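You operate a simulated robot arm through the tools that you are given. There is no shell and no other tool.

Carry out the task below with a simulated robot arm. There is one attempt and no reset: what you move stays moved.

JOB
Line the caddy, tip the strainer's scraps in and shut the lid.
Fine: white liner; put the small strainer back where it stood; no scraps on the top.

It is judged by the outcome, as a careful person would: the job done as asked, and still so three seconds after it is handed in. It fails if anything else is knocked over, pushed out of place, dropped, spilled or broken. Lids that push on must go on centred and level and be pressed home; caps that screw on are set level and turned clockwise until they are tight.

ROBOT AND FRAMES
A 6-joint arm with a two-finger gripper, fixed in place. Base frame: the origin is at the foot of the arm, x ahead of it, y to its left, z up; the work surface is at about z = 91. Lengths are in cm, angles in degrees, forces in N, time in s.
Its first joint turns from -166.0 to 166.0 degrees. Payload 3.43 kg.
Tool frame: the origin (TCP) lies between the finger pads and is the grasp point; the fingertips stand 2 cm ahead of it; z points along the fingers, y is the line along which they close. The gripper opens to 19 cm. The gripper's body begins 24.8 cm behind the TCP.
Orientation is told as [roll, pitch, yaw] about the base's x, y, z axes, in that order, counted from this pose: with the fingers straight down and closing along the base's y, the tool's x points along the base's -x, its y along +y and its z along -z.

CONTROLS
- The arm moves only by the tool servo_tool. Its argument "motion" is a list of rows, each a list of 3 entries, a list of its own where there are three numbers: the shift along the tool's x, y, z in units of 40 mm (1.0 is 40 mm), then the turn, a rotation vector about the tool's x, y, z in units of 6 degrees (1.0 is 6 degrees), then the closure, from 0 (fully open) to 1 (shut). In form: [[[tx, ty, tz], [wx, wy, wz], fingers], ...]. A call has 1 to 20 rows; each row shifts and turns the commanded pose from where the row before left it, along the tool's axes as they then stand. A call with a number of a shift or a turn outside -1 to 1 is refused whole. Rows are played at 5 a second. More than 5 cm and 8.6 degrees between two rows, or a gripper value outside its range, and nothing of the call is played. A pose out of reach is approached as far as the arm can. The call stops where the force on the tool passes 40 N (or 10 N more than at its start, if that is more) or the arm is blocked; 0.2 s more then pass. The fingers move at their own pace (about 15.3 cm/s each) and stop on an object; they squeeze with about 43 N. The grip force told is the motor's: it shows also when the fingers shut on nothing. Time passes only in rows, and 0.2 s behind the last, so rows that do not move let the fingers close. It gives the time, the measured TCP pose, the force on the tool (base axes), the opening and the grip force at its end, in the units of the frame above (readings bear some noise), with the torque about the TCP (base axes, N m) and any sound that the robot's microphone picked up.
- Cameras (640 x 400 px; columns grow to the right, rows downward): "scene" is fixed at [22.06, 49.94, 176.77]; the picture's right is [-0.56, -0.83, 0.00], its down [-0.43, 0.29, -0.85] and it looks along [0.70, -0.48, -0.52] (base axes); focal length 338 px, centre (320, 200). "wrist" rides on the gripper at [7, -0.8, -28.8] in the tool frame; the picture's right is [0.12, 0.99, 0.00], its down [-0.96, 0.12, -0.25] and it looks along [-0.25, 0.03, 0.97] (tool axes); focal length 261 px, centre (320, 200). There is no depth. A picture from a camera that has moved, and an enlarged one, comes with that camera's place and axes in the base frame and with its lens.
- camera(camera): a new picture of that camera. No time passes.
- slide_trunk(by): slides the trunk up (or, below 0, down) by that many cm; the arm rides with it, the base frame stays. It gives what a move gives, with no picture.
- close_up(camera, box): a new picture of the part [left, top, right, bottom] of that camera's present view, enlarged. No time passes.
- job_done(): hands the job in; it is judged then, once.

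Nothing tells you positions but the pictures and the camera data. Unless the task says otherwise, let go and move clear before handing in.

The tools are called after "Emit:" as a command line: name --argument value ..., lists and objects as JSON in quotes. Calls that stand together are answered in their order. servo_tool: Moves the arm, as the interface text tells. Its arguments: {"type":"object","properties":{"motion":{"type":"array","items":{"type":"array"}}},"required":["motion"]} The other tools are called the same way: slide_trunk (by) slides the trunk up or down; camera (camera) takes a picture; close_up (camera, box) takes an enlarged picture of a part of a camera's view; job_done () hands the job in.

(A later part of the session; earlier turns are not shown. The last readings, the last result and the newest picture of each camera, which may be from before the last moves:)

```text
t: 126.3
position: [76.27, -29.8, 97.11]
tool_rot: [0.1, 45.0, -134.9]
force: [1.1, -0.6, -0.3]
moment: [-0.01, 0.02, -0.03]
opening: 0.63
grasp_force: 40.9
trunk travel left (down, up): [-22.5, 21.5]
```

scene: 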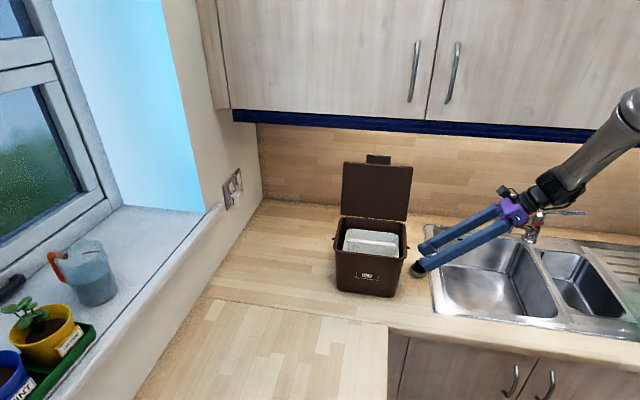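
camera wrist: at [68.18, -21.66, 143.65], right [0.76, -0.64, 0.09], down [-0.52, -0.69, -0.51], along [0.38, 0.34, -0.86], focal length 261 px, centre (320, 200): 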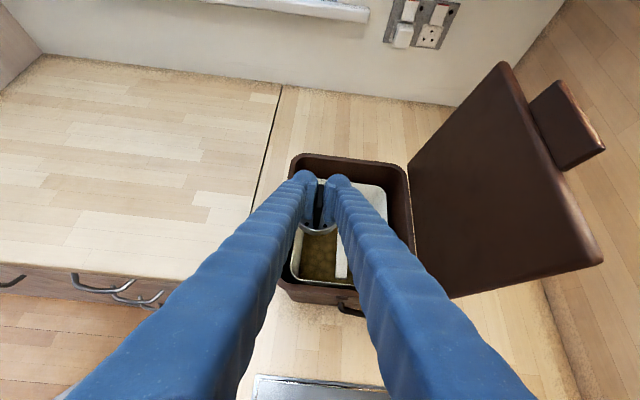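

Emit:
servo_tool --motion '[[[-0.04, 0, 0.04], [0, 0, 0], 1], [[-0.035, 0, 0.03], [0, 0, 0], 1]]'

Emit:
close_up --camera "scene" --box '[400, 235, 450, 285]'

```text
t: 127.0
position: [76.32, -29.83, 96.9]
tool_rot: [0.3, 45.2, -134.8]
force: [1.6, -0.9, 17.4]
moment: [0.0, -0.03, -0.02]
opening: 0.65
grasp_force: 40.2
trunk travel left (down, up): [-22.5, 21.5]
```

```text
8.00 times, centred on (425, 260) of scene
camera zoom: at [22.06, 49.94, 176.77], right [-0.56, -0.83, 0.0], down [-0.43, 0.29, -0.85], along [0.7, -0.48, -0.52], focal length 2702 px, centre (-520, -280)
```

zoom: 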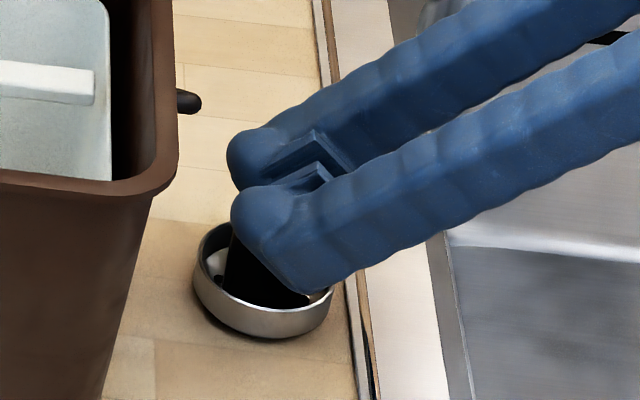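

It has touched down, about 3 mm left of where it stood. I'll lift a hair, correct that and set it down.

Emit:
servo_tool --motion '[[[0.05, 0, -0.05], [0, 0, 0], 1], [[-0.045, 0, -0.045], [0, 0, 0], 1], [[-0.02, 0, 0.02], [0, 0, 0], 1], [[-0.02, 0, 0.02], [0, 0, 0], 1]]'

Emit:
close_up --camera "scene" --box '[400, 235, 450, 285]'

```text
t: 128.0
position: [76.06, -29.9, 96.76]
tool_rot: [0.4, 45.2, -134.9]
force: [0.6, 2.0, 19.0]
moment: [0.14, -0.1, -0.04]
opening: 0.65
grasp_force: 40.6
trunk travel left (down, up): [-22.5, 21.5]
```

```text
8.00 times, centred on (425, 260) of scene
camera zoom: at [22.06, 49.94, 176.77], right [-0.56, -0.83, 0.0], down [-0.43, 0.29, -0.85], along [0.7, -0.48, -0.52], focal length 2702 px, centre (-520, -280)
```

zoom: 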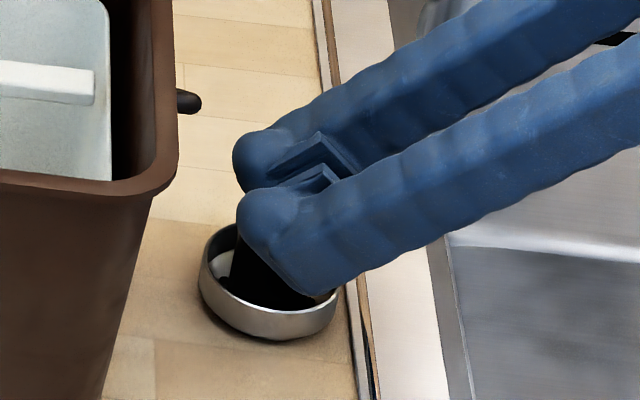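

It's back on its spot. I'll ease the pressure and open the fingers.

Emit:
servo_tool --motion '[[[0.02, 0, -0.02], [0, 0, 0], 1], [[0, 0, 0], [0, 0, 0], 0.93], [[0, 0, 0], [0, 0, 0], 0.87], [[0, 0, 0], [0, 0, 0], 0.82], [[0, 0, 0], [0, 0, 0], 0.81]]'

Emit:
close_up --camera "scene" --box '[400, 235, 450, 285]'

Emit:
close_up --camera "wrist" --box '[270, 150, 390, 260]'

```text
t: 129.2
position: [76.13, -30.05, 96.76]
tool_rot: [0.1, 45.0, -134.9]
force: [-0.2, 1.0, 0.3]
moment: [-0.03, 0.04, 0.03]
opening: 3.63
grasp_force: 0.1
trunk travel left (down, up): [-22.5, 21.5]
```

```text
8.00 times, centred on (425, 260) of scene
camera zoom: at [22.06, 49.94, 176.77], right [-0.56, -0.83, 0.0], down [-0.43, 0.29, -0.85], along [0.7, -0.48, -0.52], focal length 2702 px, centre (-520, -280)
```

zoom: 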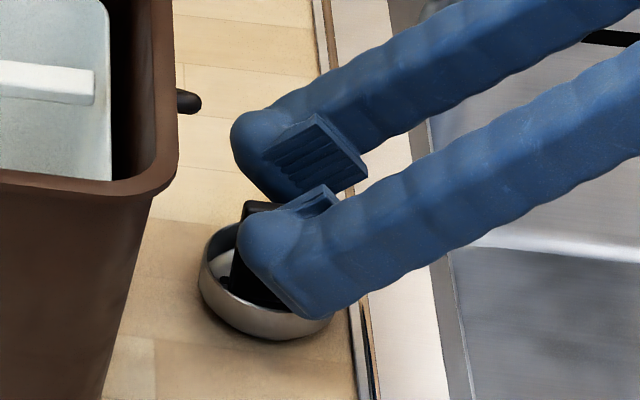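

```text
3.64 times, centred on (330, 205) of wrist
camera zoom: at [64.63, -40.34, 121.91], right [0.76, -0.64, 0.09], down [-0.52, -0.69, -0.51], along [0.38, 0.34, -0.86], focal length 948 px, centre (284, 182)
```

zoom: 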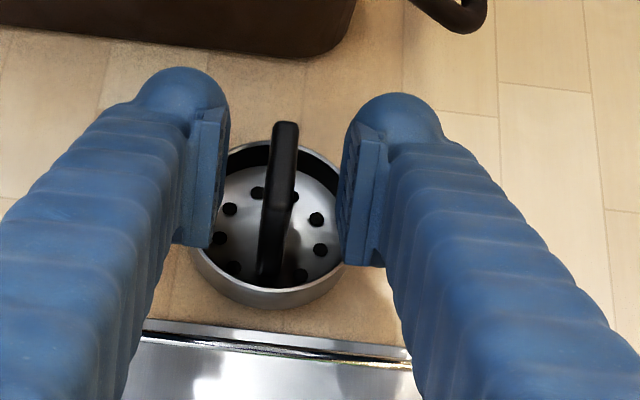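

The strainer stands where it was, empty. I'll lift the fingers clear straight up and come away to the front.

Emit:
servo_tool --motion '[[[0.2, 0, -0.2], [0, 0, 0], 0.81], [[0.3, 0, -0.3], [0, 0, 0], 0.81], [[0.5, 0, -0.5], [0, 0, 0], 0.81], [[0.3, 0, -0.3], [0, 0, 0], 0.81], [[0, -0.9, 0], [0, 0, 0], 0.81], [[0, -0.9, 0], [0, 0, 0], 0.81], [[0, -0.9, 0], [0, 0, 0], 0.81], [[0, -0.9, 0], [0, 0, 0], 0.81], [[0, -0.9, 0], [0, 0, 0], 1], [[0, -0.9, 0], [0, 0, 0], 1]]'

Emit:
camera --camera "scene"

Emit:
close_up --camera "scene" --box '[330, 210, 450, 300]'

```text
t: 131.3
position: [60.66, -14.76, 103.96]
tool_rot: [0.2, 45.1, -134.8]
force: [-0.6, -0.8, -0.4]
moment: [-0.01, 0.03, -0.01]
opening: 0.01
grasp_force: 34.2
trunk travel left (down, up): [-22.5, 21.5]
```

```text
taken
```

scene: 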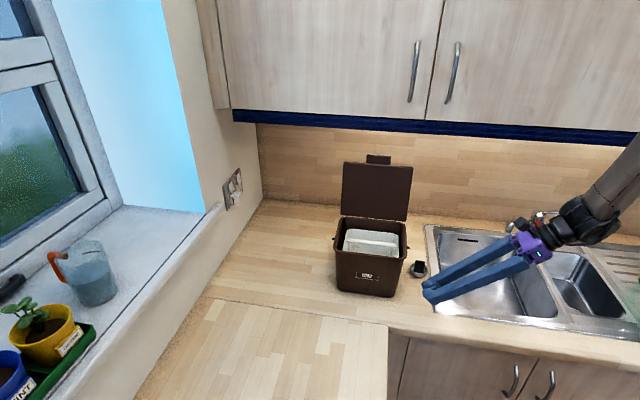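

```text
4.44 times, centred on (390, 255) of scene
camera zoom: at [22.06, 49.94, 176.77], right [-0.56, -0.83, 0.0], down [-0.43, 0.29, -0.85], along [0.7, -0.48, -0.52], focal length 1501 px, centre (9, -44)
```

zoom: 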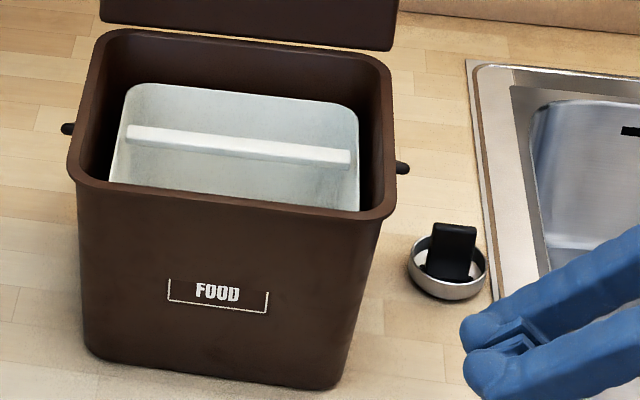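

Everything is back in place and only the lid is left. It leans about 13° past upright, with the hinge near (n 77.6, z 110.7). I'll pinch the tab by its two ends from the front and lead it down along the hinge arc. First I'll raise and re-orient the tool to face the lid.

Emit:
servo_tool --motion '[[[0.7, 0, -0.7], [0, 0, 0], 1], [[0.7, 0, -0.7], [0, 0, 0], 1], [[0.7, 0, -0.7], [0, 0, 0], 1], [[0.7, 0, -0.7], [0, 0, 0], 1], [[0.7, 0, -0.7], [0, 0, 0], 1], [[0.7, 0, -0.7], [0, 0, 0], 1], [[0, 0, 0], [0, -1, 0], 1], [[0, 0, 0], [0, -1, 0], 1], [[0, 0, 0], [0, -1, 0], 1], [[0, 0, 0], [0, -1, 0], 1], [[0, 0, 0], [0, -1, 0], 1], [[0, 0, 0], [0, -1, 0], 1], [[0, 0, 0], [0, -1, 0], 1], [[0, 0, 0], [0, -0.5, 0], 1]]'

Emit:
servo_tool --motion '[[[0, 0, 0], [0, 0, -1], 1], [[0, 0, 0], [0, 0, -1], 1], [[0, 0, 0], [0, 0, -1], 1], [[0, 0, 0], [0, 0, -1], 1], [[0, 0, 0], [0, 0, -1], 1], [[0, 0, 0], [0, 0, -1], 1], [[0, 0, 0], [0, 0, -1], 1], [[0, 0, 0], [0, 0, -1], 1], [[0, 0, 0], [0, 0, -1], 1], [[0, 0, 0], [0, 0, -1], 1], [[0, 0, 0], [0, 0, -1], 1], [[0, 0, 0], [0, 0, -1], 1], [[0, 0, 0], [0, 0, -1], 1], [[0, 0, 0], [0, 0, -1], 1], [[0, 0, 0], [0, 0, -1], 1]]'

Emit:
camera --camera "wrist"

Emit:
camera --camera "scene"

```text
t: 134.3
position: [60.77, -14.68, 127.79]
tool_rot: [0.1, -0.1, -134.9]
force: [0.5, -0.2, -0.5]
moment: [-0.03, 0.04, 0.0]
opening: 0.0
grasp_force: 33.9
trunk travel left (down, up): [-22.5, 21.5]
```

```text
t: 137.6
position: [60.72, -14.75, 127.79]
tool_rot: [0.1, -0.1, -44.9]
force: [-0.3, 0.0, 0.1]
moment: [0.01, -0.07, 0.02]
opening: 0.0
grasp_force: 34.8
trunk travel left (down, up): [-22.5, 21.5]
```

```text
taken
camera wrist: at [55.11, -10.38, 156.48], right [0.62, 0.79, 0.0], down [0.76, -0.6, 0.25], along [0.2, -0.15, -0.97], focal length 261 px, centre (320, 200)
```

wrist: 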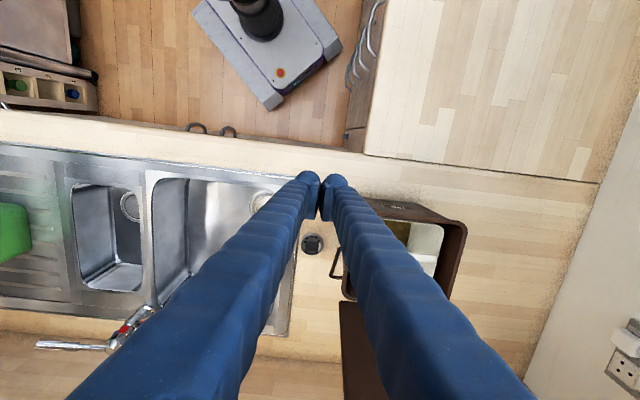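

```text
taken
```

scene: 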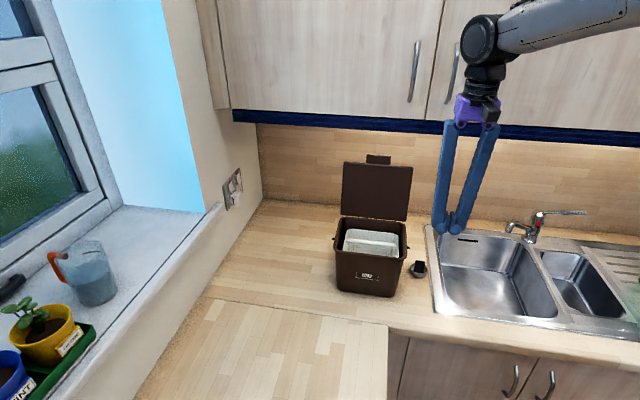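

Emit:
servo_tool --motion '[[[0, 0.8, -0.8], [0, 0, 0], 1], [[0, 0.8, -0.8], [0, 0, 0], 1], [[0, 0.8, -0.8], [0, 0, 0], 1], [[0, 0.8, -0.8], [0, 0, 0], 1], [[0, 0.8, -0.8], [0, 0, 0], 1], [[0.8, 0.58, 0], [0, 0, 0], 1], [[0.5, 0, 0], [0, -1, 0], 0.6], [[0, 0, 0], [0, -1, 0], 0.5], [[0, 0, 0], [0, -1, 0], 0.42], [[0, 0, 0], [0, -1, 0], 0.42], [[0, 0, 0], [0, -1, 0], 0.42], [[0, 0, 0], [0, -1, 0], 0.42], [[0, 0, 0], [0, -1, 0], 0.42], [[0, 0, 0], [0, -1, 0], 0.42], [[0, 0, 0], [0, -1, 0], 0.42], [[0, 0, 0], [0, -1, 0], 0.42]]'

Emit:
slide_trunk --by -15

Emit:
camera --camera "wrist"

Emit:
camera --camera "scene"

```text
t: 140.9
position: [69.97, 1.97, 143.8]
tool_rot: [0.1, -60.2, -45.1]
force: [0.3, 0.1, 0.1]
moment: [0.01, -0.01, -0.01]
opening: 11.02
grasp_force: 0.0
trunk travel left (down, up): [-22.5, 21.5]
```

```text
t: 142.7
position: [69.8, 2.02, 128.88]
tool_rot: [0.3, -60.1, -45.1]
force: [-0.2, 0.0, -0.4]
moment: [0.03, 0.0, 0.07]
opening: 11.02
grasp_force: 0.0
trunk travel left (down, up): [-7.5, 36.5]
```

```text
taken
camera wrist: at [49.24, 21.37, 136.96], right [0.66, 0.74, -0.1], down [0.27, -0.11, 0.96], along [0.7, -0.66, -0.27], focal length 261 px, centre (320, 200)
```

wrist: 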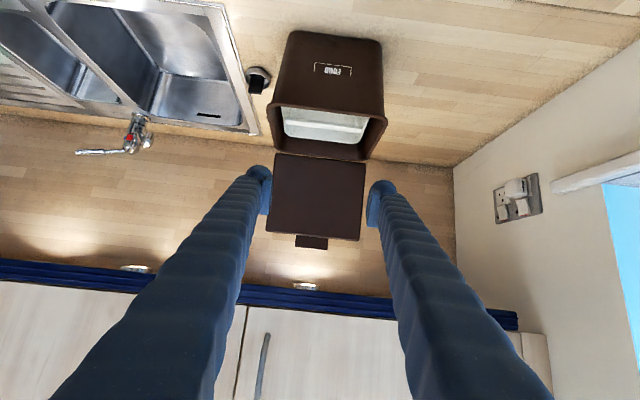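

```text
taken
```

scene: 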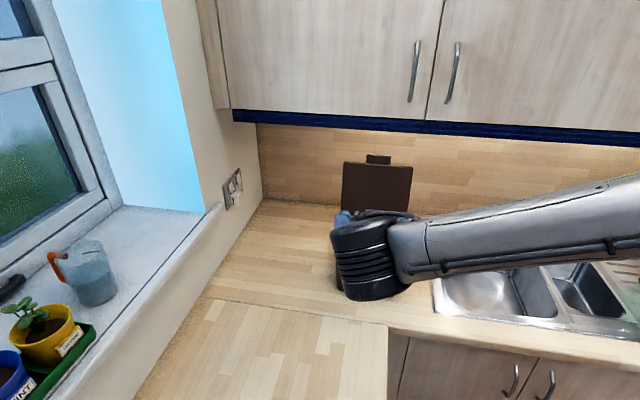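

Emit:
close_up --camera "wrist" --box '[255, 140, 385, 260]'

Emit:
close_up --camera "scene" --box '[320, 140, 440, 240]'

```text
3.33 times, centred on (320, 200) of wrist
camera zoom: at [49.24, 21.37, 136.96], right [0.66, 0.74, -0.1], down [0.27, -0.11, 0.96], along [0.7, -0.66, -0.27], focal length 869 px, centre (320, 200)
```

zoom: 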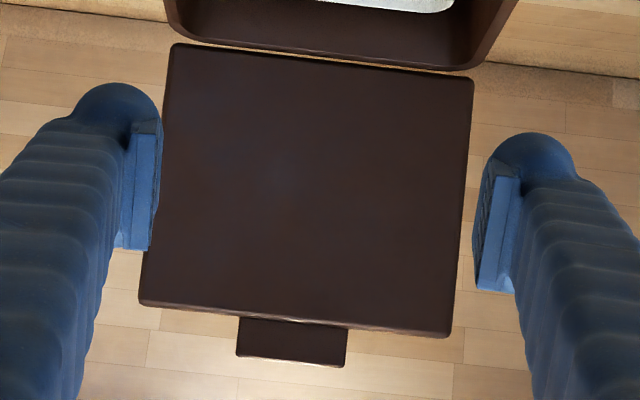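

```text
4.00 times, centred on (380, 190) of scene
camera zoom: at [22.06, 49.94, 176.77], right [-0.56, -0.83, 0.0], down [-0.43, 0.29, -0.85], along [0.7, -0.48, -0.52], focal length 1351 px, centre (80, 240)
```

zoom: 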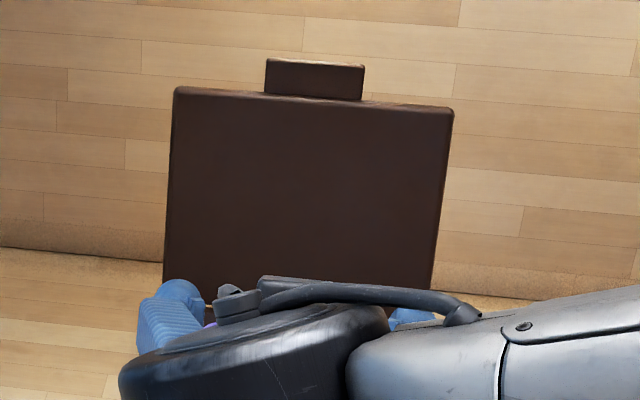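

The tab's outer edge is near n≈83.6, z≈131.5, about 7.8 cm wide and centred on m≈50.8. I'll bring the open fingers in just above the lid's top edge and below the cupboard, stopping short to check.

Emit:
servo_tool --motion '[[[-0.68, 0, 0.894], [0, 0, 0], 0.42], [[-0.68, 0, 0.894], [0, 0, 0], 0.42], [[-0.68, 0, 0.894], [0, 0, 0], 0.42], [[-0.68, 0, 0.894], [0, 0, 0], 0.42], [[-0.68, 0, 0.894], [0, 0, 0], 0.42], [[-0.68, 0, 0.894], [0, 0, 0], 0.42]]'

Emit:
close_up --camera "wrist" --box '[220, 120, 420, 280]'

Emit:
close_up --camera "scene" --box '[320, 100, 440, 240]'

```text
t: 144.1
position: [89.01, -16.88, 132.2]
tool_rot: [0.1, -60.1, -45.0]
force: [0.3, 0.8, 0.3]
moment: [-0.05, 0.01, -0.08]
opening: 11.04
grasp_force: 0.1
trunk travel left (down, up): [-7.5, 36.5]
```

```text
2.50 times, centred on (320, 200) of wrist
camera zoom: at [68.26, 2.56, 140.32], right [0.66, 0.75, -0.1], down [0.27, -0.11, 0.96], along [0.7, -0.66, -0.27], focal length 652 px, centre (320, 200)
```

zoom: 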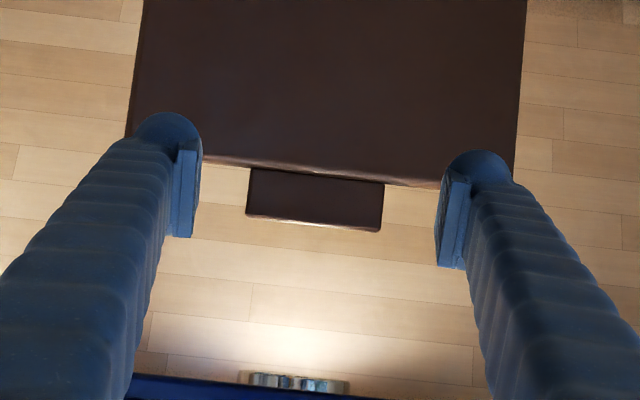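

```text
2.86 times, centred on (380, 170) of scene
camera zoom: at [22.06, 49.94, 176.77], right [-0.56, -0.83, 0.0], down [-0.43, 0.29, -0.85], along [0.7, -0.48, -0.52], focal length 965 px, centre (149, 286)
```

zoom: 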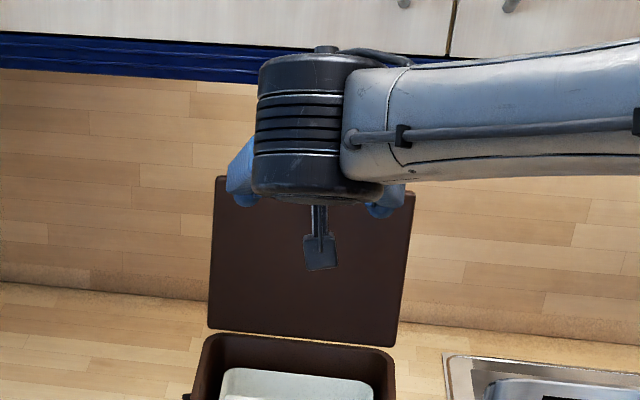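

The tab lies midway between the fingers. I'll move in beside its ends, staying just above the lid's top edge, and then ease down.

Emit:
servo_tool --motion '[[[-0.5, -0.01, 0.62], [0, 0, 0], 0.42], [[-0.46, -0.01, 0.69], [0, 0, 0], 0.42], [[-0.43, -0.01, 0.69], [0, 0, 0], 0.42]]'

Emit:
close_up --camera "wrist" --box '[220, 120, 420, 280]'

Emit:
close_up --camera "scene" --box '[320, 100, 440, 240]'

```text
t: 144.9
position: [95.77, -24.01, 133.01]
tool_rot: [0.2, -60.1, -45.1]
force: [0.1, -0.6, 0.2]
moment: [0.03, -0.05, 0.05]
opening: 11.01
grasp_force: 0.0
trunk travel left (down, up): [-7.5, 36.5]
```

```text
2.50 times, centred on (320, 200) of wrist
camera zoom: at [75.05, -4.53, 141.18], right [0.66, 0.74, -0.1], down [0.27, -0.11, 0.96], along [0.7, -0.66, -0.27], focal length 652 px, centre (320, 200)
```

zoom: 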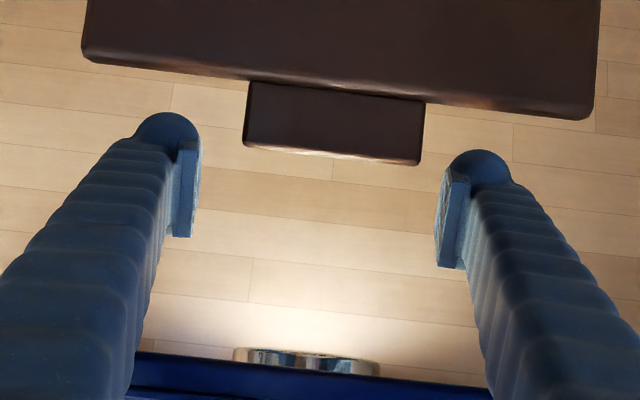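

```text
2.86 times, centred on (380, 170) of scene
camera zoom: at [22.06, 49.94, 176.77], right [-0.56, -0.83, 0.0], down [-0.43, 0.29, -0.85], along [0.7, -0.48, -0.52], focal length 965 px, centre (149, 286)
```

zoom: 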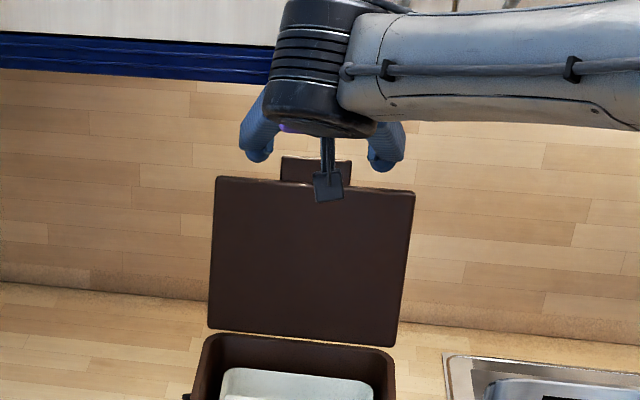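

Emit:
servo_tool --motion '[[[0.22, 0.05, 0.07], [0, 0, 0], 0.42], [[0.22, 0.05, 0.07], [0, 0, 0], 0.42]]'

Emit:
close_up --camera "wrist" --box '[220, 120, 420, 280]'

Emit:
close_up --camera "scene" --box '[335, 130, 425, 210]'

```text
t: 145.5
position: [95.7, -23.3, 131.22]
tool_rot: [0.1, -60.1, -45.0]
force: [0.2, -0.1, -0.1]
moment: [-0.02, -0.01, -0.01]
opening: 11.03
grasp_force: 0.1
trunk travel left (down, up): [-7.5, 36.5]
```

```text
2.50 times, centred on (320, 200) of wrist
camera zoom: at [75.05, -3.9, 139.36], right [0.66, 0.74, -0.1], down [0.27, -0.11, 0.96], along [0.7, -0.66, -0.27], focal length 652 px, centre (320, 200)
```

zoom: 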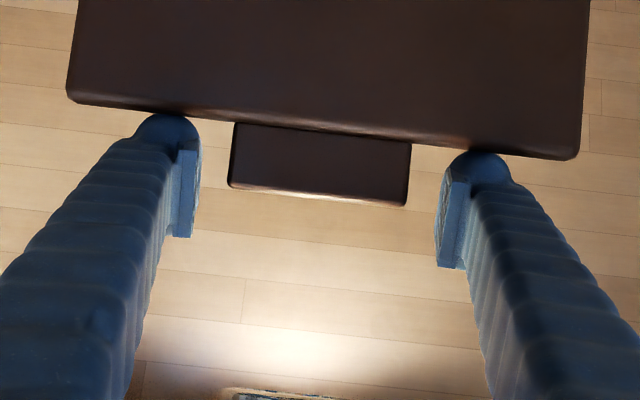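

```text
5.00 times, centred on (380, 170) of scene
camera zoom: at [22.06, 49.94, 176.77], right [-0.56, -0.83, 0.0], down [-0.43, 0.29, -0.85], along [0.7, -0.48, -0.52], focal length 1689 px, centre (20, 350)
```

zoom: 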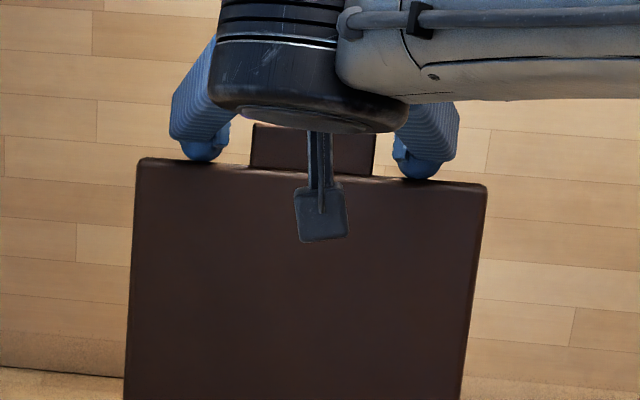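

The tab is centred between the pads with no contact force. I'll close gently on its ends, commanding only slightly less than its width.

Emit:
servo_tool --motion '[[[0, 0, 0], [0, 0, 0], 0.5], [[0, 0, 0], [0, 0, 0], 0.55], [[0, 0, 0], [0, 0, 0], 0.58], [[0, 0, 0], [0, 0, 0], 0.6], [[0, 0, 0], [0, 0, 0], 0.61]]'

Emit:
close_up --camera "wrist" --box '[220, 120, 420, 280]'

```text
t: 146.7
position: [95.61, -23.29, 131.3]
tool_rot: [0.0, -60.1, -45.1]
force: [-1.9, -1.5, -0.5]
moment: [-0.15, 0.09, 0.09]
opening: 7.9
grasp_force: 43.0
trunk travel left (down, up): [-7.5, 36.5]
```

```text
2.50 times, centred on (320, 200) of wrist
camera zoom: at [75.0, -3.93, 139.4], right [0.66, 0.74, -0.1], down [0.27, -0.11, 0.96], along [0.7, -0.66, -0.27], focal length 652 px, centre (320, 200)
```

zoom: 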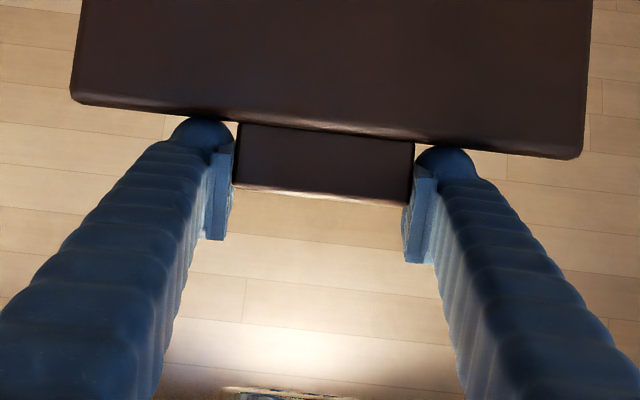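

The tab is held. I'll bring the lid forward along the hinge arc in small steps and watch the force to keep the caddy undisturbed.

Emit:
servo_tool --motion '[[[0.079, 0, -0.277], [0, 0, 0], 0.61], [[0.079, 0, -0.277], [0, 0, 0], 0.61], [[0.106, 0, -0.263], [0, 0, 0], 0.61], [[0.106, 0, -0.263], [0, 0, 0], 0.61]]'

Emit:
close_up --camera "wrist" --box '[220, 120, 420, 280]'

Emit:
close_up --camera "scene" --box '[320, 130, 440, 310]'

```text
t: 147.7
position: [92.49, -20.11, 132.12]
tool_rot: [0.1, -60.1, -45.0]
force: [-1.0, -0.3, -6.5]
moment: [-0.54, -0.52, 0.01]
opening: 7.94
grasp_force: 43.1
trunk travel left (down, up): [-7.5, 36.5]
```

```text
2.50 times, centred on (320, 200) of wrist
camera zoom: at [71.88, -0.78, 140.22], right [0.66, 0.74, -0.1], down [0.27, -0.11, 0.96], along [0.7, -0.66, -0.27], focal length 652 px, centre (320, 200)
```

zoom: 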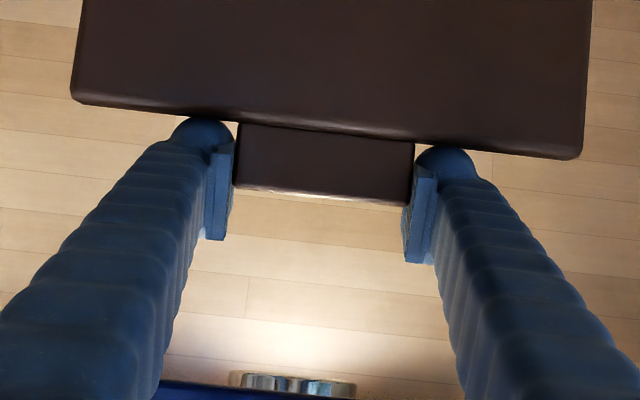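

```text
2.22 times, centred on (380, 220) of scene
camera zoom: at [22.06, 49.94, 176.77], right [-0.56, -0.83, 0.0], down [-0.43, 0.29, -0.85], along [0.7, -0.48, -0.52], focal length 751 px, centre (187, 156)
```

zoom: 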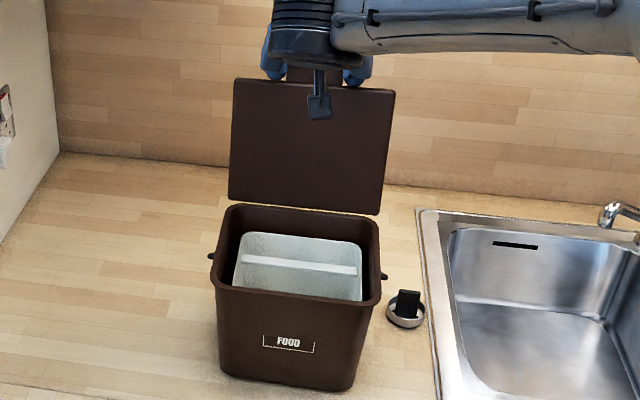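

The pads grip so firmly that the lid didn't pivot in them, and the caddy was drawn forward about 3 cm instead. I'll reverse the same motion to put the caddy back before trying another way.

Emit:
servo_tool --motion '[[[-0.106, 0, 0.263], [0, 0, 0], 0.61], [[-0.106, 0, 0.263], [0, 0, 0], 0.61], [[-0.079, 0, 0.277], [0, 0, 0], 0.61], [[-0.079, 0, 0.277], [0, 0, 0], 0.61]]'

Emit:
close_up --camera "scene" --box '[330, 210, 450, 300]'

Emit:
close_up --camera "scene" --box '[320, 130, 440, 310]'

```text
t: 148.7
position: [95.62, -23.47, 131.27]
tool_rot: [0.2, -60.1, -45.1]
force: [1.6, -1.6, -1.8]
moment: [-0.08, -0.62, -0.15]
opening: 7.89
grasp_force: 43.2
trunk travel left (down, up): [-7.5, 36.5]
```

```text
4.44 times, centred on (390, 255) of scene
camera zoom: at [22.06, 49.94, 176.77], right [-0.56, -0.83, 0.0], down [-0.43, 0.29, -0.85], along [0.7, -0.48, -0.52], focal length 1501 px, centre (9, -44)
```

zoom: 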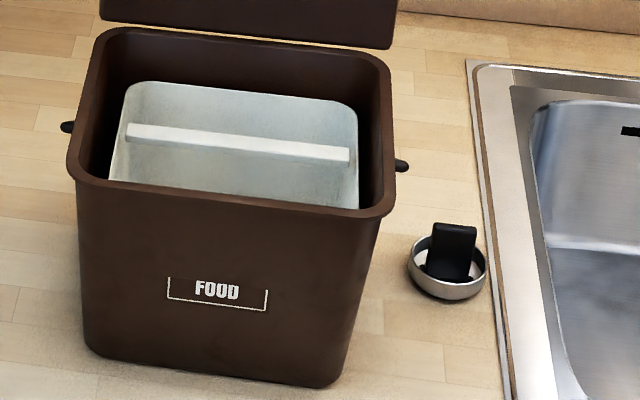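

```text
2.22 times, centred on (380, 220) of scene
camera zoom: at [22.06, 49.94, 176.77], right [-0.56, -0.83, 0.0], down [-0.43, 0.29, -0.85], along [0.7, -0.48, -0.52], focal length 751 px, centre (187, 156)
```

zoom: 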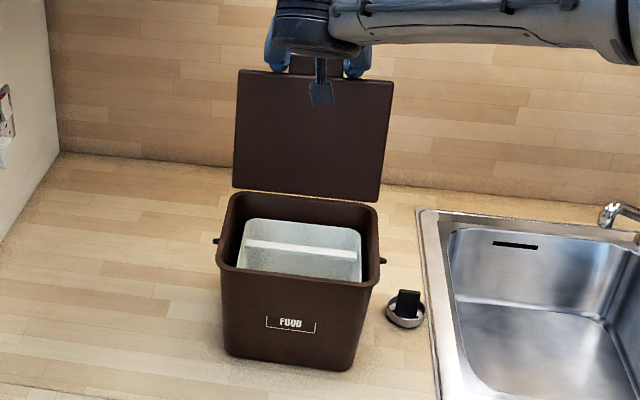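

The caddy is back within a couple of millimetres of where it stood. I'll release the tab and try again with a much lighter squeeze, so that it can pivot between the pads.

Emit:
servo_tool --motion '[[[0, 0, 0], [0, 0, 0], 0.57], [[0, 0, 0], [0, 0, 0], 0.55], [[0, 0, 0], [0, 0, 0], 0.55]]'

Emit:
servo_tool --motion '[[[0, 0, 0], [0, 0, 0], 0.58], [[0, 0, 0], [0, 0, 0], 0.585], [[0, 0, 0], [0, 0, 0], 0.586], [[0, 0, 0], [0, 0, 0], 0.586]]'

Emit:
close_up --camera "wrist" --box '[220, 120, 420, 280]'

```text
t: 149.5
position: [95.68, -23.42, 131.41]
tool_rot: [0.2, -60.2, -45.1]
force: [0.1, -0.3, 0.2]
moment: [0.01, -0.01, 0.02]
opening: 8.55
grasp_force: 0.0
trunk travel left (down, up): [-7.5, 36.5]
```

```text
t: 150.5
position: [95.65, -23.43, 131.3]
tool_rot: [0.2, -60.0, -45.0]
force: [-0.3, -1.0, 0.1]
moment: [0.01, -0.01, 0.02]
opening: 7.98
grasp_force: 11.8
trunk travel left (down, up): [-7.5, 36.5]
```

```text
2.50 times, centred on (320, 200) of wrist
camera zoom: at [74.94, -3.93, 139.41], right [0.66, 0.74, -0.1], down [0.27, -0.11, 0.96], along [0.7, -0.66, -0.27], focal length 652 px, centre (320, 200)
```

zoom: 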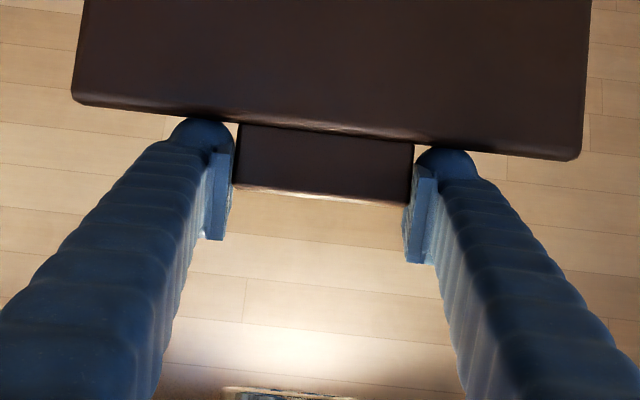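

Grip force now scales with the commanded gap, so I can set it low. I'll use about 5 N and try a small first step.

Emit:
servo_tool --motion '[[[0, 0, 0], [0, 0, 0], 0.5825], [[0, 0, 0], [0, 0, 0], 0.5825], [[0.079, 0, -0.277], [0, 0, 0], 0.5825], [[0.079, 0, -0.277], [0, 0, 0], 0.5825]]'

Emit:
close_up --camera "wrist" --box '[220, 120, 420, 280]'

Emit:
close_up --camera "scene" --box '[330, 210, 450, 300]'

```text
t: 151.5
position: [94.11, -21.81, 131.91]
tool_rot: [0.2, -60.1, -45.1]
force: [0.4, 0.7, 0.5]
moment: [0.04, 0.02, -0.01]
opening: 8.01
grasp_force: 0.9
trunk travel left (down, up): [-7.5, 36.5]
```

```text
2.50 times, centred on (320, 200) of wrist
camera zoom: at [73.37, -2.33, 139.94], right [0.66, 0.74, -0.1], down [0.27, -0.11, 0.96], along [0.7, -0.66, -0.27], focal length 652 px, centre (320, 200)
```

zoom: 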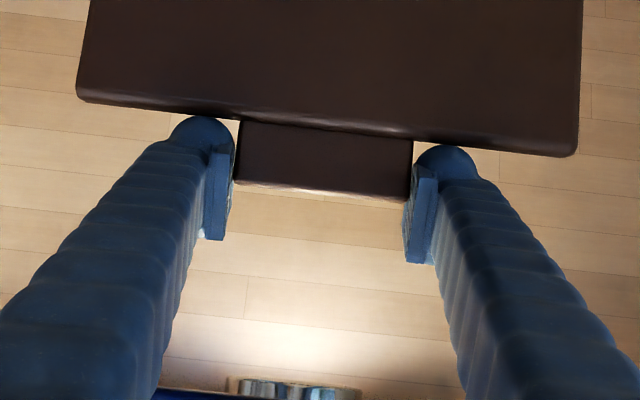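

```text
4.44 times, centred on (390, 255) of scene
camera zoom: at [22.06, 49.94, 176.77], right [-0.56, -0.83, 0.0], down [-0.43, 0.29, -0.85], along [0.7, -0.48, -0.52], focal length 1501 px, centre (9, -44)
```

zoom: 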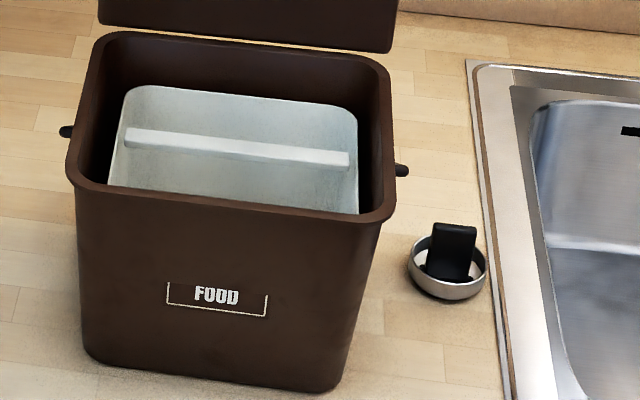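

The fingertips overlap the lid's top edge, which is what stops the lid pivoting; the caddy has crept forward about 4 mm. I'll grip firmly, push it back that much, release, and take a new hold further out on the tab.

Emit:
servo_tool --motion '[[[0, 0, 0], [0, 0, 0], 0.6], [[0, 0, 0], [0, 0, 0], 0.61], [[0, 0, 0], [0, 0, 0], 0.61], [[-0.056, 0, 0.097], [0, 0, 0], 0.61], [[0, 0, 0], [0, 0, 0], 0.61]]'

Emit:
close_up --camera "scene" --box '[330, 210, 450, 300]'

```text
t: 152.7
position: [94.42, -22.12, 131.91]
tool_rot: [0.1, -60.0, -45.2]
force: [-2.6, 0.8, -0.5]
moment: [0.45, 0.08, 0.14]
opening: 7.87
grasp_force: 42.4
trunk travel left (down, up): [-7.5, 36.5]
```

```text
4.44 times, centred on (390, 255) of scene
camera zoom: at [22.06, 49.94, 176.77], right [-0.56, -0.83, 0.0], down [-0.43, 0.29, -0.85], along [0.7, -0.48, -0.52], focal length 1501 px, centre (9, -44)
```

zoom: 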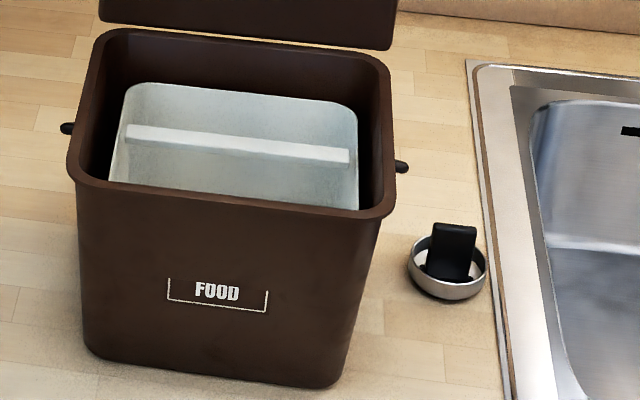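

Emit:
servo_tool --motion '[[[0, 0, 0], [0, 0, 0], 0.58], [[0, 0, 0], [0, 0, 0], 0.55], [[0, 0, 0], [0, 0, 0], 0.52], [[0, 0, 0], [0, 0, 0], 0.5], [[-0.07, 0, -0.05], [0, 0, 0], 0.5], [[-0.25, 0, 0.43], [0, 0, 0], 0.5]]'

Emit:
close_up --camera "wrist" --box '[220, 120, 420, 280]'

Emit:
close_up --camera "scene" --box '[320, 130, 440, 310]'

```text
t: 154.1
position: [95.83, -23.36, 132.06]
tool_rot: [0.0, -60.1, -45.0]
force: [0.0, -0.4, 0.1]
moment: [-0.06, -0.01, -0.02]
opening: 9.5
grasp_force: 0.2
trunk travel left (down, up): [-7.5, 36.5]
```

```text
2.50 times, centred on (320, 200) of wrist
camera zoom: at [75.18, -4.04, 140.27], right [0.66, 0.74, -0.1], down [0.27, -0.11, 0.96], along [0.7, -0.66, -0.27], focal length 652 px, centre (320, 200)
```

zoom: 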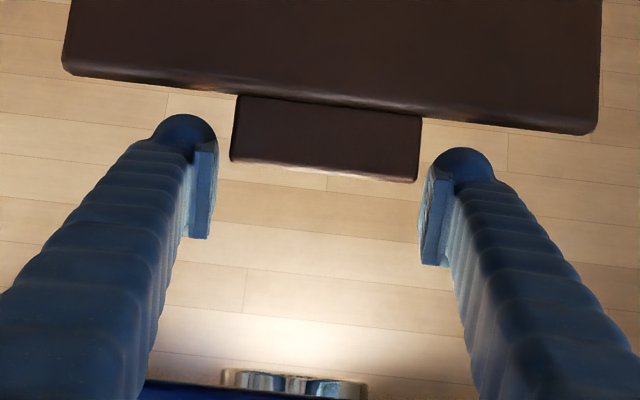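

```text
2.22 times, centred on (380, 220) of scene
camera zoom: at [22.06, 49.94, 176.77], right [-0.56, -0.83, 0.0], down [-0.43, 0.29, -0.85], along [0.7, -0.48, -0.52], focal length 751 px, centre (187, 156)
```

zoom: 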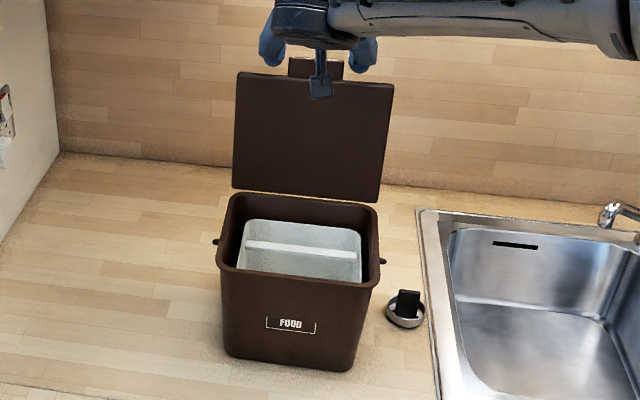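

The lid seems to be staying part-way forward instead of falling back, so the hinge may hold by friction. I'll wait briefly and look again.

Emit:
servo_tool --motion '[[[0, 0, 0], [0, 0, 0], 0.5], [[0, 0, 0], [0, 0, 0], 0.5], [[0, 0, 0], [0, 0, 0], 0.5], [[0, 0, 0], [0, 0, 0], 0.5], [[0, 0, 0], [0, 0, 0], 0.5], [[0, 0, 0], [0, 0, 0], 0.5], [[0, 0, 0], [0, 0, 0], 0.5], [[0, 0, 0], [0, 0, 0], 0.5], [[0, 0, 0], [0, 0, 0], 0.5], [[0, 0, 0], [0, 0, 0], 0.5]]'

Emit:
close_up --camera "wrist" --box '[220, 120, 420, 280]'

```text
t: 156.3
position: [95.84, -23.45, 132.19]
tool_rot: [0.3, -60.0, -45.1]
force: [-0.4, 0.2, -0.1]
moment: [-0.01, 0.01, 0.03]
opening: 9.49
grasp_force: 0.0
trunk travel left (down, up): [-7.5, 36.5]
```

```text
2.50 times, centred on (320, 200) of wrist
camera zoom: at [75.14, -4.05, 140.33], right [0.66, 0.74, -0.1], down [0.27, -0.11, 0.96], along [0.7, -0.66, -0.27], focal length 652 px, centre (320, 200)
```

zoom: 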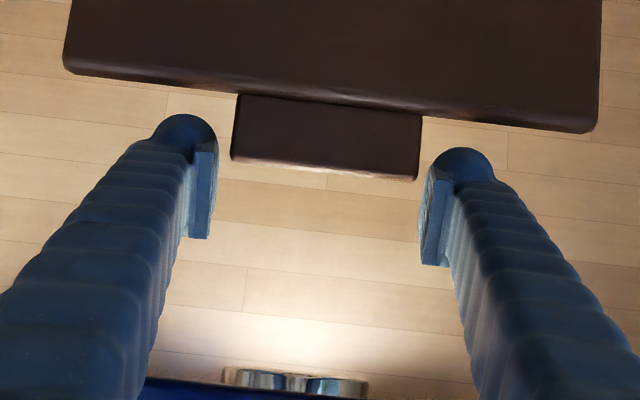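

The hinge does hold by friction, so the lid won't drop. I'll set the fingers to hold only the outer part of the tab, leaving a gap to the lid's edge.

Emit:
servo_tool --motion '[[[0.123, 0, -0.138], [0, 0, 0], 0.5], [[0.123, 0, -0.138], [0, 0, 0], 0.5]]'

Emit:
close_up --camera "wrist" --box '[220, 120, 420, 280]'

```text
t: 156.9
position: [94.85, -22.46, 131.79]
tool_rot: [0.2, -60.1, -45.1]
force: [-0.3, 0.4, -1.0]
moment: [0.01, 0.02, 0.02]
opening: 9.52
grasp_force: 0.0
trunk travel left (down, up): [-7.5, 36.5]
```

```text
2.50 times, centred on (320, 200) of wrist
camera zoom: at [74.11, -3.02, 140.0], right [0.66, 0.74, -0.1], down [0.27, -0.11, 0.96], along [0.7, -0.66, -0.27], focal length 652 px, centre (320, 200)
```

zoom: 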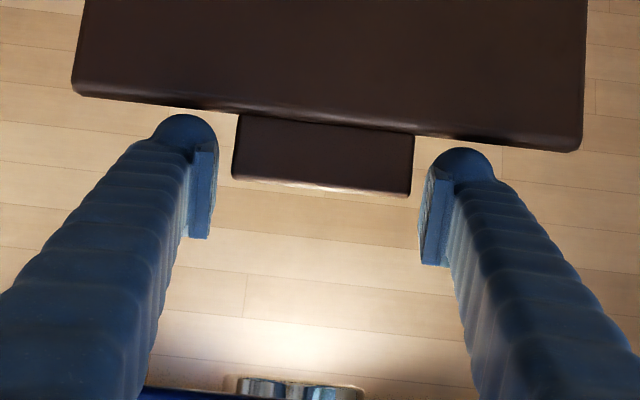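

There's now a small gap between fingertips and lid edge. I'll pinch lightly and try one small step.

Emit:
servo_tool --motion '[[[0, 0, 0], [0, 0, 0], 0.57], [[0, 0, 0], [0, 0, 0], 0.585], [[0, 0, 0], [0, 0, 0], 0.587], [[0.0915, 0, -0.265], [0, 0, 0], 0.587], [[0.0915, 0, -0.265], [0, 0, 0], 0.587]]'

Emit:
close_up --camera "wrist" --box '[220, 120, 420, 280]'

Emit:
close_up --camera "scene" --box '[330, 210, 450, 300]'

```text
t: 158.1
position: [93.08, -20.93, 132.29]
tool_rot: [0.1, -60.2, -45.1]
force: [-0.6, -1.0, 1.0]
moment: [0.05, 0.01, -0.01]
opening: 7.97
grasp_force: 1.0
trunk travel left (down, up): [-7.5, 36.5]
```

```text
2.50 times, centred on (320, 200) of wrist
camera zoom: at [72.48, -1.45, 140.44], right [0.66, 0.74, -0.1], down [0.27, -0.11, 0.96], along [0.7, -0.66, -0.27], focal length 652 px, centre (320, 200)
```

zoom: 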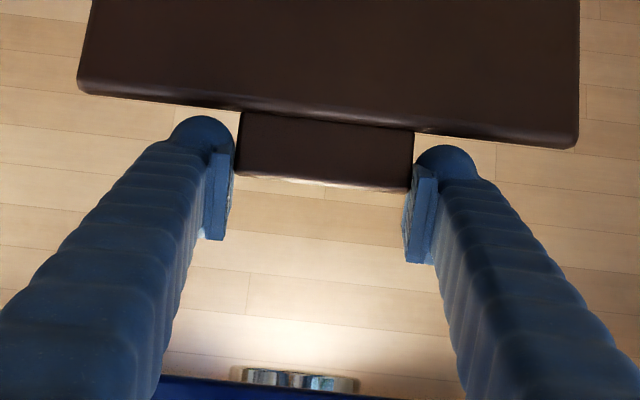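

```text
4.44 times, centred on (390, 255) of scene
camera zoom: at [22.06, 49.94, 176.77], right [-0.56, -0.83, 0.0], down [-0.43, 0.29, -0.85], along [0.7, -0.48, -0.52], focal length 1501 px, centre (9, -44)
```

zoom: 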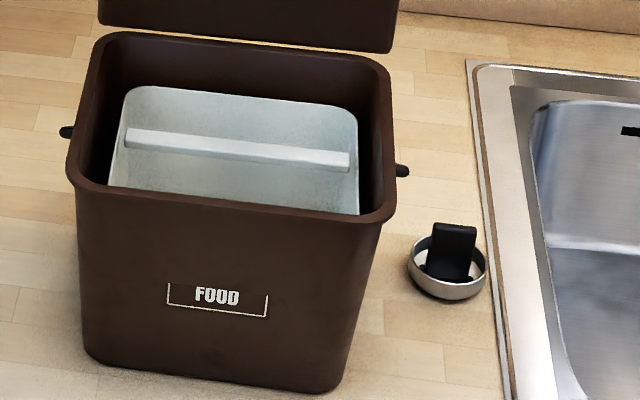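

The caddy crept another few millimetres, probably because I moved too fast against the hinge. I'll push it back with a firm hold, loosen to a light pinch, and then move very slowly.

Emit:
servo_tool --motion '[[[0, 0, 0], [0, 0, 0], 0.6], [[0, 0, 0], [0, 0, 0], 0.61], [[0, 0, 0], [0, 0, 0], 0.61], [[-0.02, 0, 0.035], [0, 0, 0], 0.61], [[-0.02, 0, 0.035], [0, 0, 0], 0.61], [[-0.016, 0, 0.027], [0, 0, 0], 0.61], [[0, 0, 0], [0, 0, 0], 0.6], [[0, 0, 0], [0, 0, 0], 0.59], [[0, 0, 0], [0, 0, 0], 0.588], [[0, 0, 0], [0, 0, 0], 0.588]]'

Emit:
close_up --camera "scene" --box '[330, 210, 450, 300]'

```text
t: 160.3
position: [93.52, -21.21, 132.33]
tool_rot: [0.3, -60.0, -45.1]
force: [0.6, -0.9, -0.2]
moment: [-0.09, -0.01, -0.09]
opening: 7.89
grasp_force: 24.8
trunk travel left (down, up): [-7.5, 36.5]
```

```text
4.44 times, centred on (390, 255) of scene
camera zoom: at [22.06, 49.94, 176.77], right [-0.56, -0.83, 0.0], down [-0.43, 0.29, -0.85], along [0.7, -0.48, -0.52], focal length 1501 px, centre (9, -44)
```

zoom: 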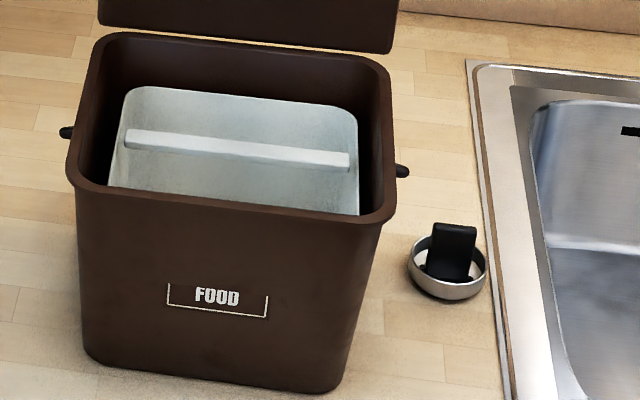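

Emit:
servo_tool --motion '[[[0, 0, 0], [0, 0, 0], 0.585], [[0.019, 0, -0.044], [0, 0, 0], 0.585], [[0.019, 0, -0.044], [0, 0, 0], 0.585], [[0.019, 0, -0.044], [0, 0, 0], 0.585], [[0.019, 0, -0.044], [0, 0, 0], 0.585], [[0.019, 0, -0.044], [0, 0, 0], 0.585], [[0.019, 0, -0.044], [0, 0, 0], 0.585], [[0.019, 0, -0.044], [0, 0, 0], 0.585], [[0.019, 0, -0.044], [0, 0, 0], 0.585], [[0.019, 0, -0.044], [0, 0, 0], 0.585], [[0.019, 0, -0.044], [0, 0, 0], 0.585], [[0.019, 0, -0.044], [0, 0, 0], 0.585], [[0.019, 0, -0.044], [0, 0, 0], 0.585]]'

Emit:
close_up --camera "scene" --box '[330, 210, 450, 300]'

Emit:
close_up --camera "wrist" --box '[220, 120, 420, 280]'

```text
t: 163.1
position: [91.85, -19.57, 132.54]
tool_rot: [0.3, -60.1, -45.1]
force: [0.3, 0.9, -0.6]
moment: [0.06, 0.01, 0.0]
opening: 7.99
grasp_force: 0.8
trunk travel left (down, up): [-7.5, 36.5]
```

```text
4.44 times, centred on (390, 255) of scene
camera zoom: at [22.06, 49.94, 176.77], right [-0.56, -0.83, 0.0], down [-0.43, 0.29, -0.85], along [0.7, -0.48, -0.52], focal length 1501 px, centre (9, -44)
```

zoom: 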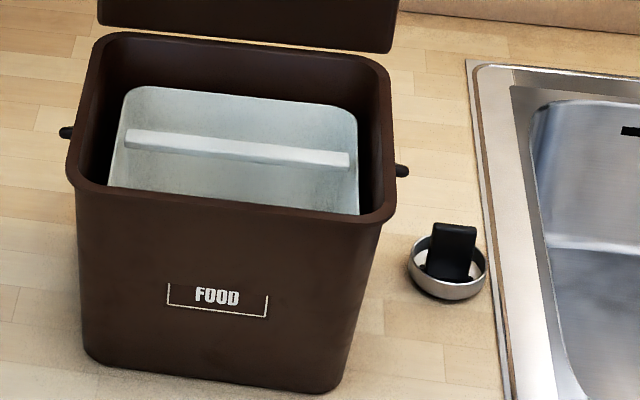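

```text
2.50 times, centred on (320, 200) of wrist
camera zoom: at [71.18, -0.12, 140.65], right [0.66, 0.74, -0.1], down [0.27, -0.11, 0.96], along [0.7, -0.66, -0.27], focal length 652 px, centre (320, 200)
```

zoom: 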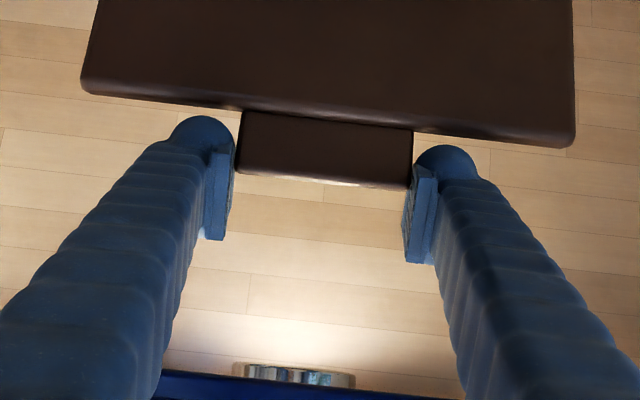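

Moving slowly, the caddy stays put and the lid follows. I'll continue slowly with a slightly firmer pinch.

Emit:
servo_tool --motion '[[[0, 0, 0], [0, 0, 0], 0.589], [[0, 0, 0], [0, 0, 0], 0.589], [[0.026, 0, -0.046], [0, 0, 0], 0.588], [[0.026, 0, -0.046], [0, 0, 0], 0.588], [[0.026, 0, -0.046], [0, 0, 0], 0.588], [[0.026, 0, -0.046], [0, 0, 0], 0.588], [[0.026, 0, -0.046], [0, 0, 0], 0.588], [[0.026, 0, -0.046], [0, 0, 0], 0.588], [[0.027, 0, -0.045], [0, 0, 0], 0.588], [[0.027, 0, -0.045], [0, 0, 0], 0.588], [[0.027, 0, -0.045], [0, 0, 0], 0.588], [[0.027, 0, -0.045], [0, 0, 0], 0.588], [[0.027, 0, -0.045], [0, 0, 0], 0.588], [[0.027, 0, -0.045], [0, 0, 0], 0.588], [[0.028, 0, -0.044], [0, 0, 0], 0.588], [[0.028, 0, -0.044], [0, 0, 0], 0.588], [[0.028, 0, -0.044], [0, 0, 0], 0.588], [[0.028, 0, -0.044], [0, 0, 0], 0.588], [[0.028, 0, -0.044], [0, 0, 0], 0.588], [[0.028, 0, -0.044], [0, 0, 0], 0.588]]'

Emit:
close_up --camera "scene" --box '[330, 210, 450, 300]'

Emit:
close_up --camera "wrist" --box '[220, 120, 420, 280]'

```text
t: 167.3
position: [89.23, -16.83, 132.46]
tool_rot: [0.0, -60.1, -45.2]
force: [-0.3, -0.6, -0.1]
moment: [-0.01, 0.04, 0.0]
opening: 7.96
grasp_force: 0.9
trunk travel left (down, up): [-7.5, 36.5]
```

```text
4.44 times, centred on (390, 255) of scene
camera zoom: at [22.06, 49.94, 176.77], right [-0.56, -0.83, 0.0], down [-0.43, 0.29, -0.85], along [0.7, -0.48, -0.52], focal length 1501 px, centre (9, -44)
```

zoom: 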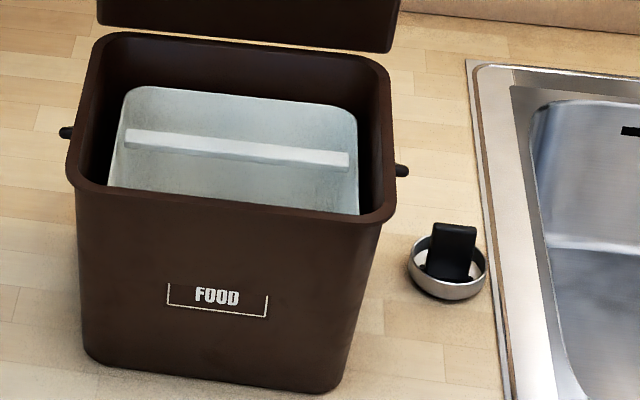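

```text
2.50 times, centred on (320, 200) of wrist
camera zoom: at [68.52, 2.55, 140.6], right [0.66, 0.74, -0.1], down [0.27, -0.11, 0.96], along [0.7, -0.66, -0.27], focal length 652 px, centre (320, 200)
```

zoom: 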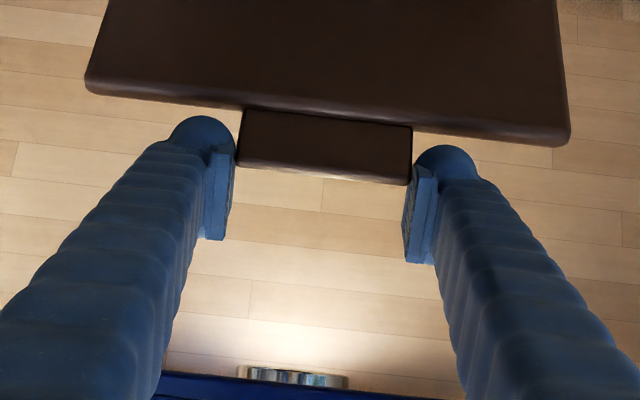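

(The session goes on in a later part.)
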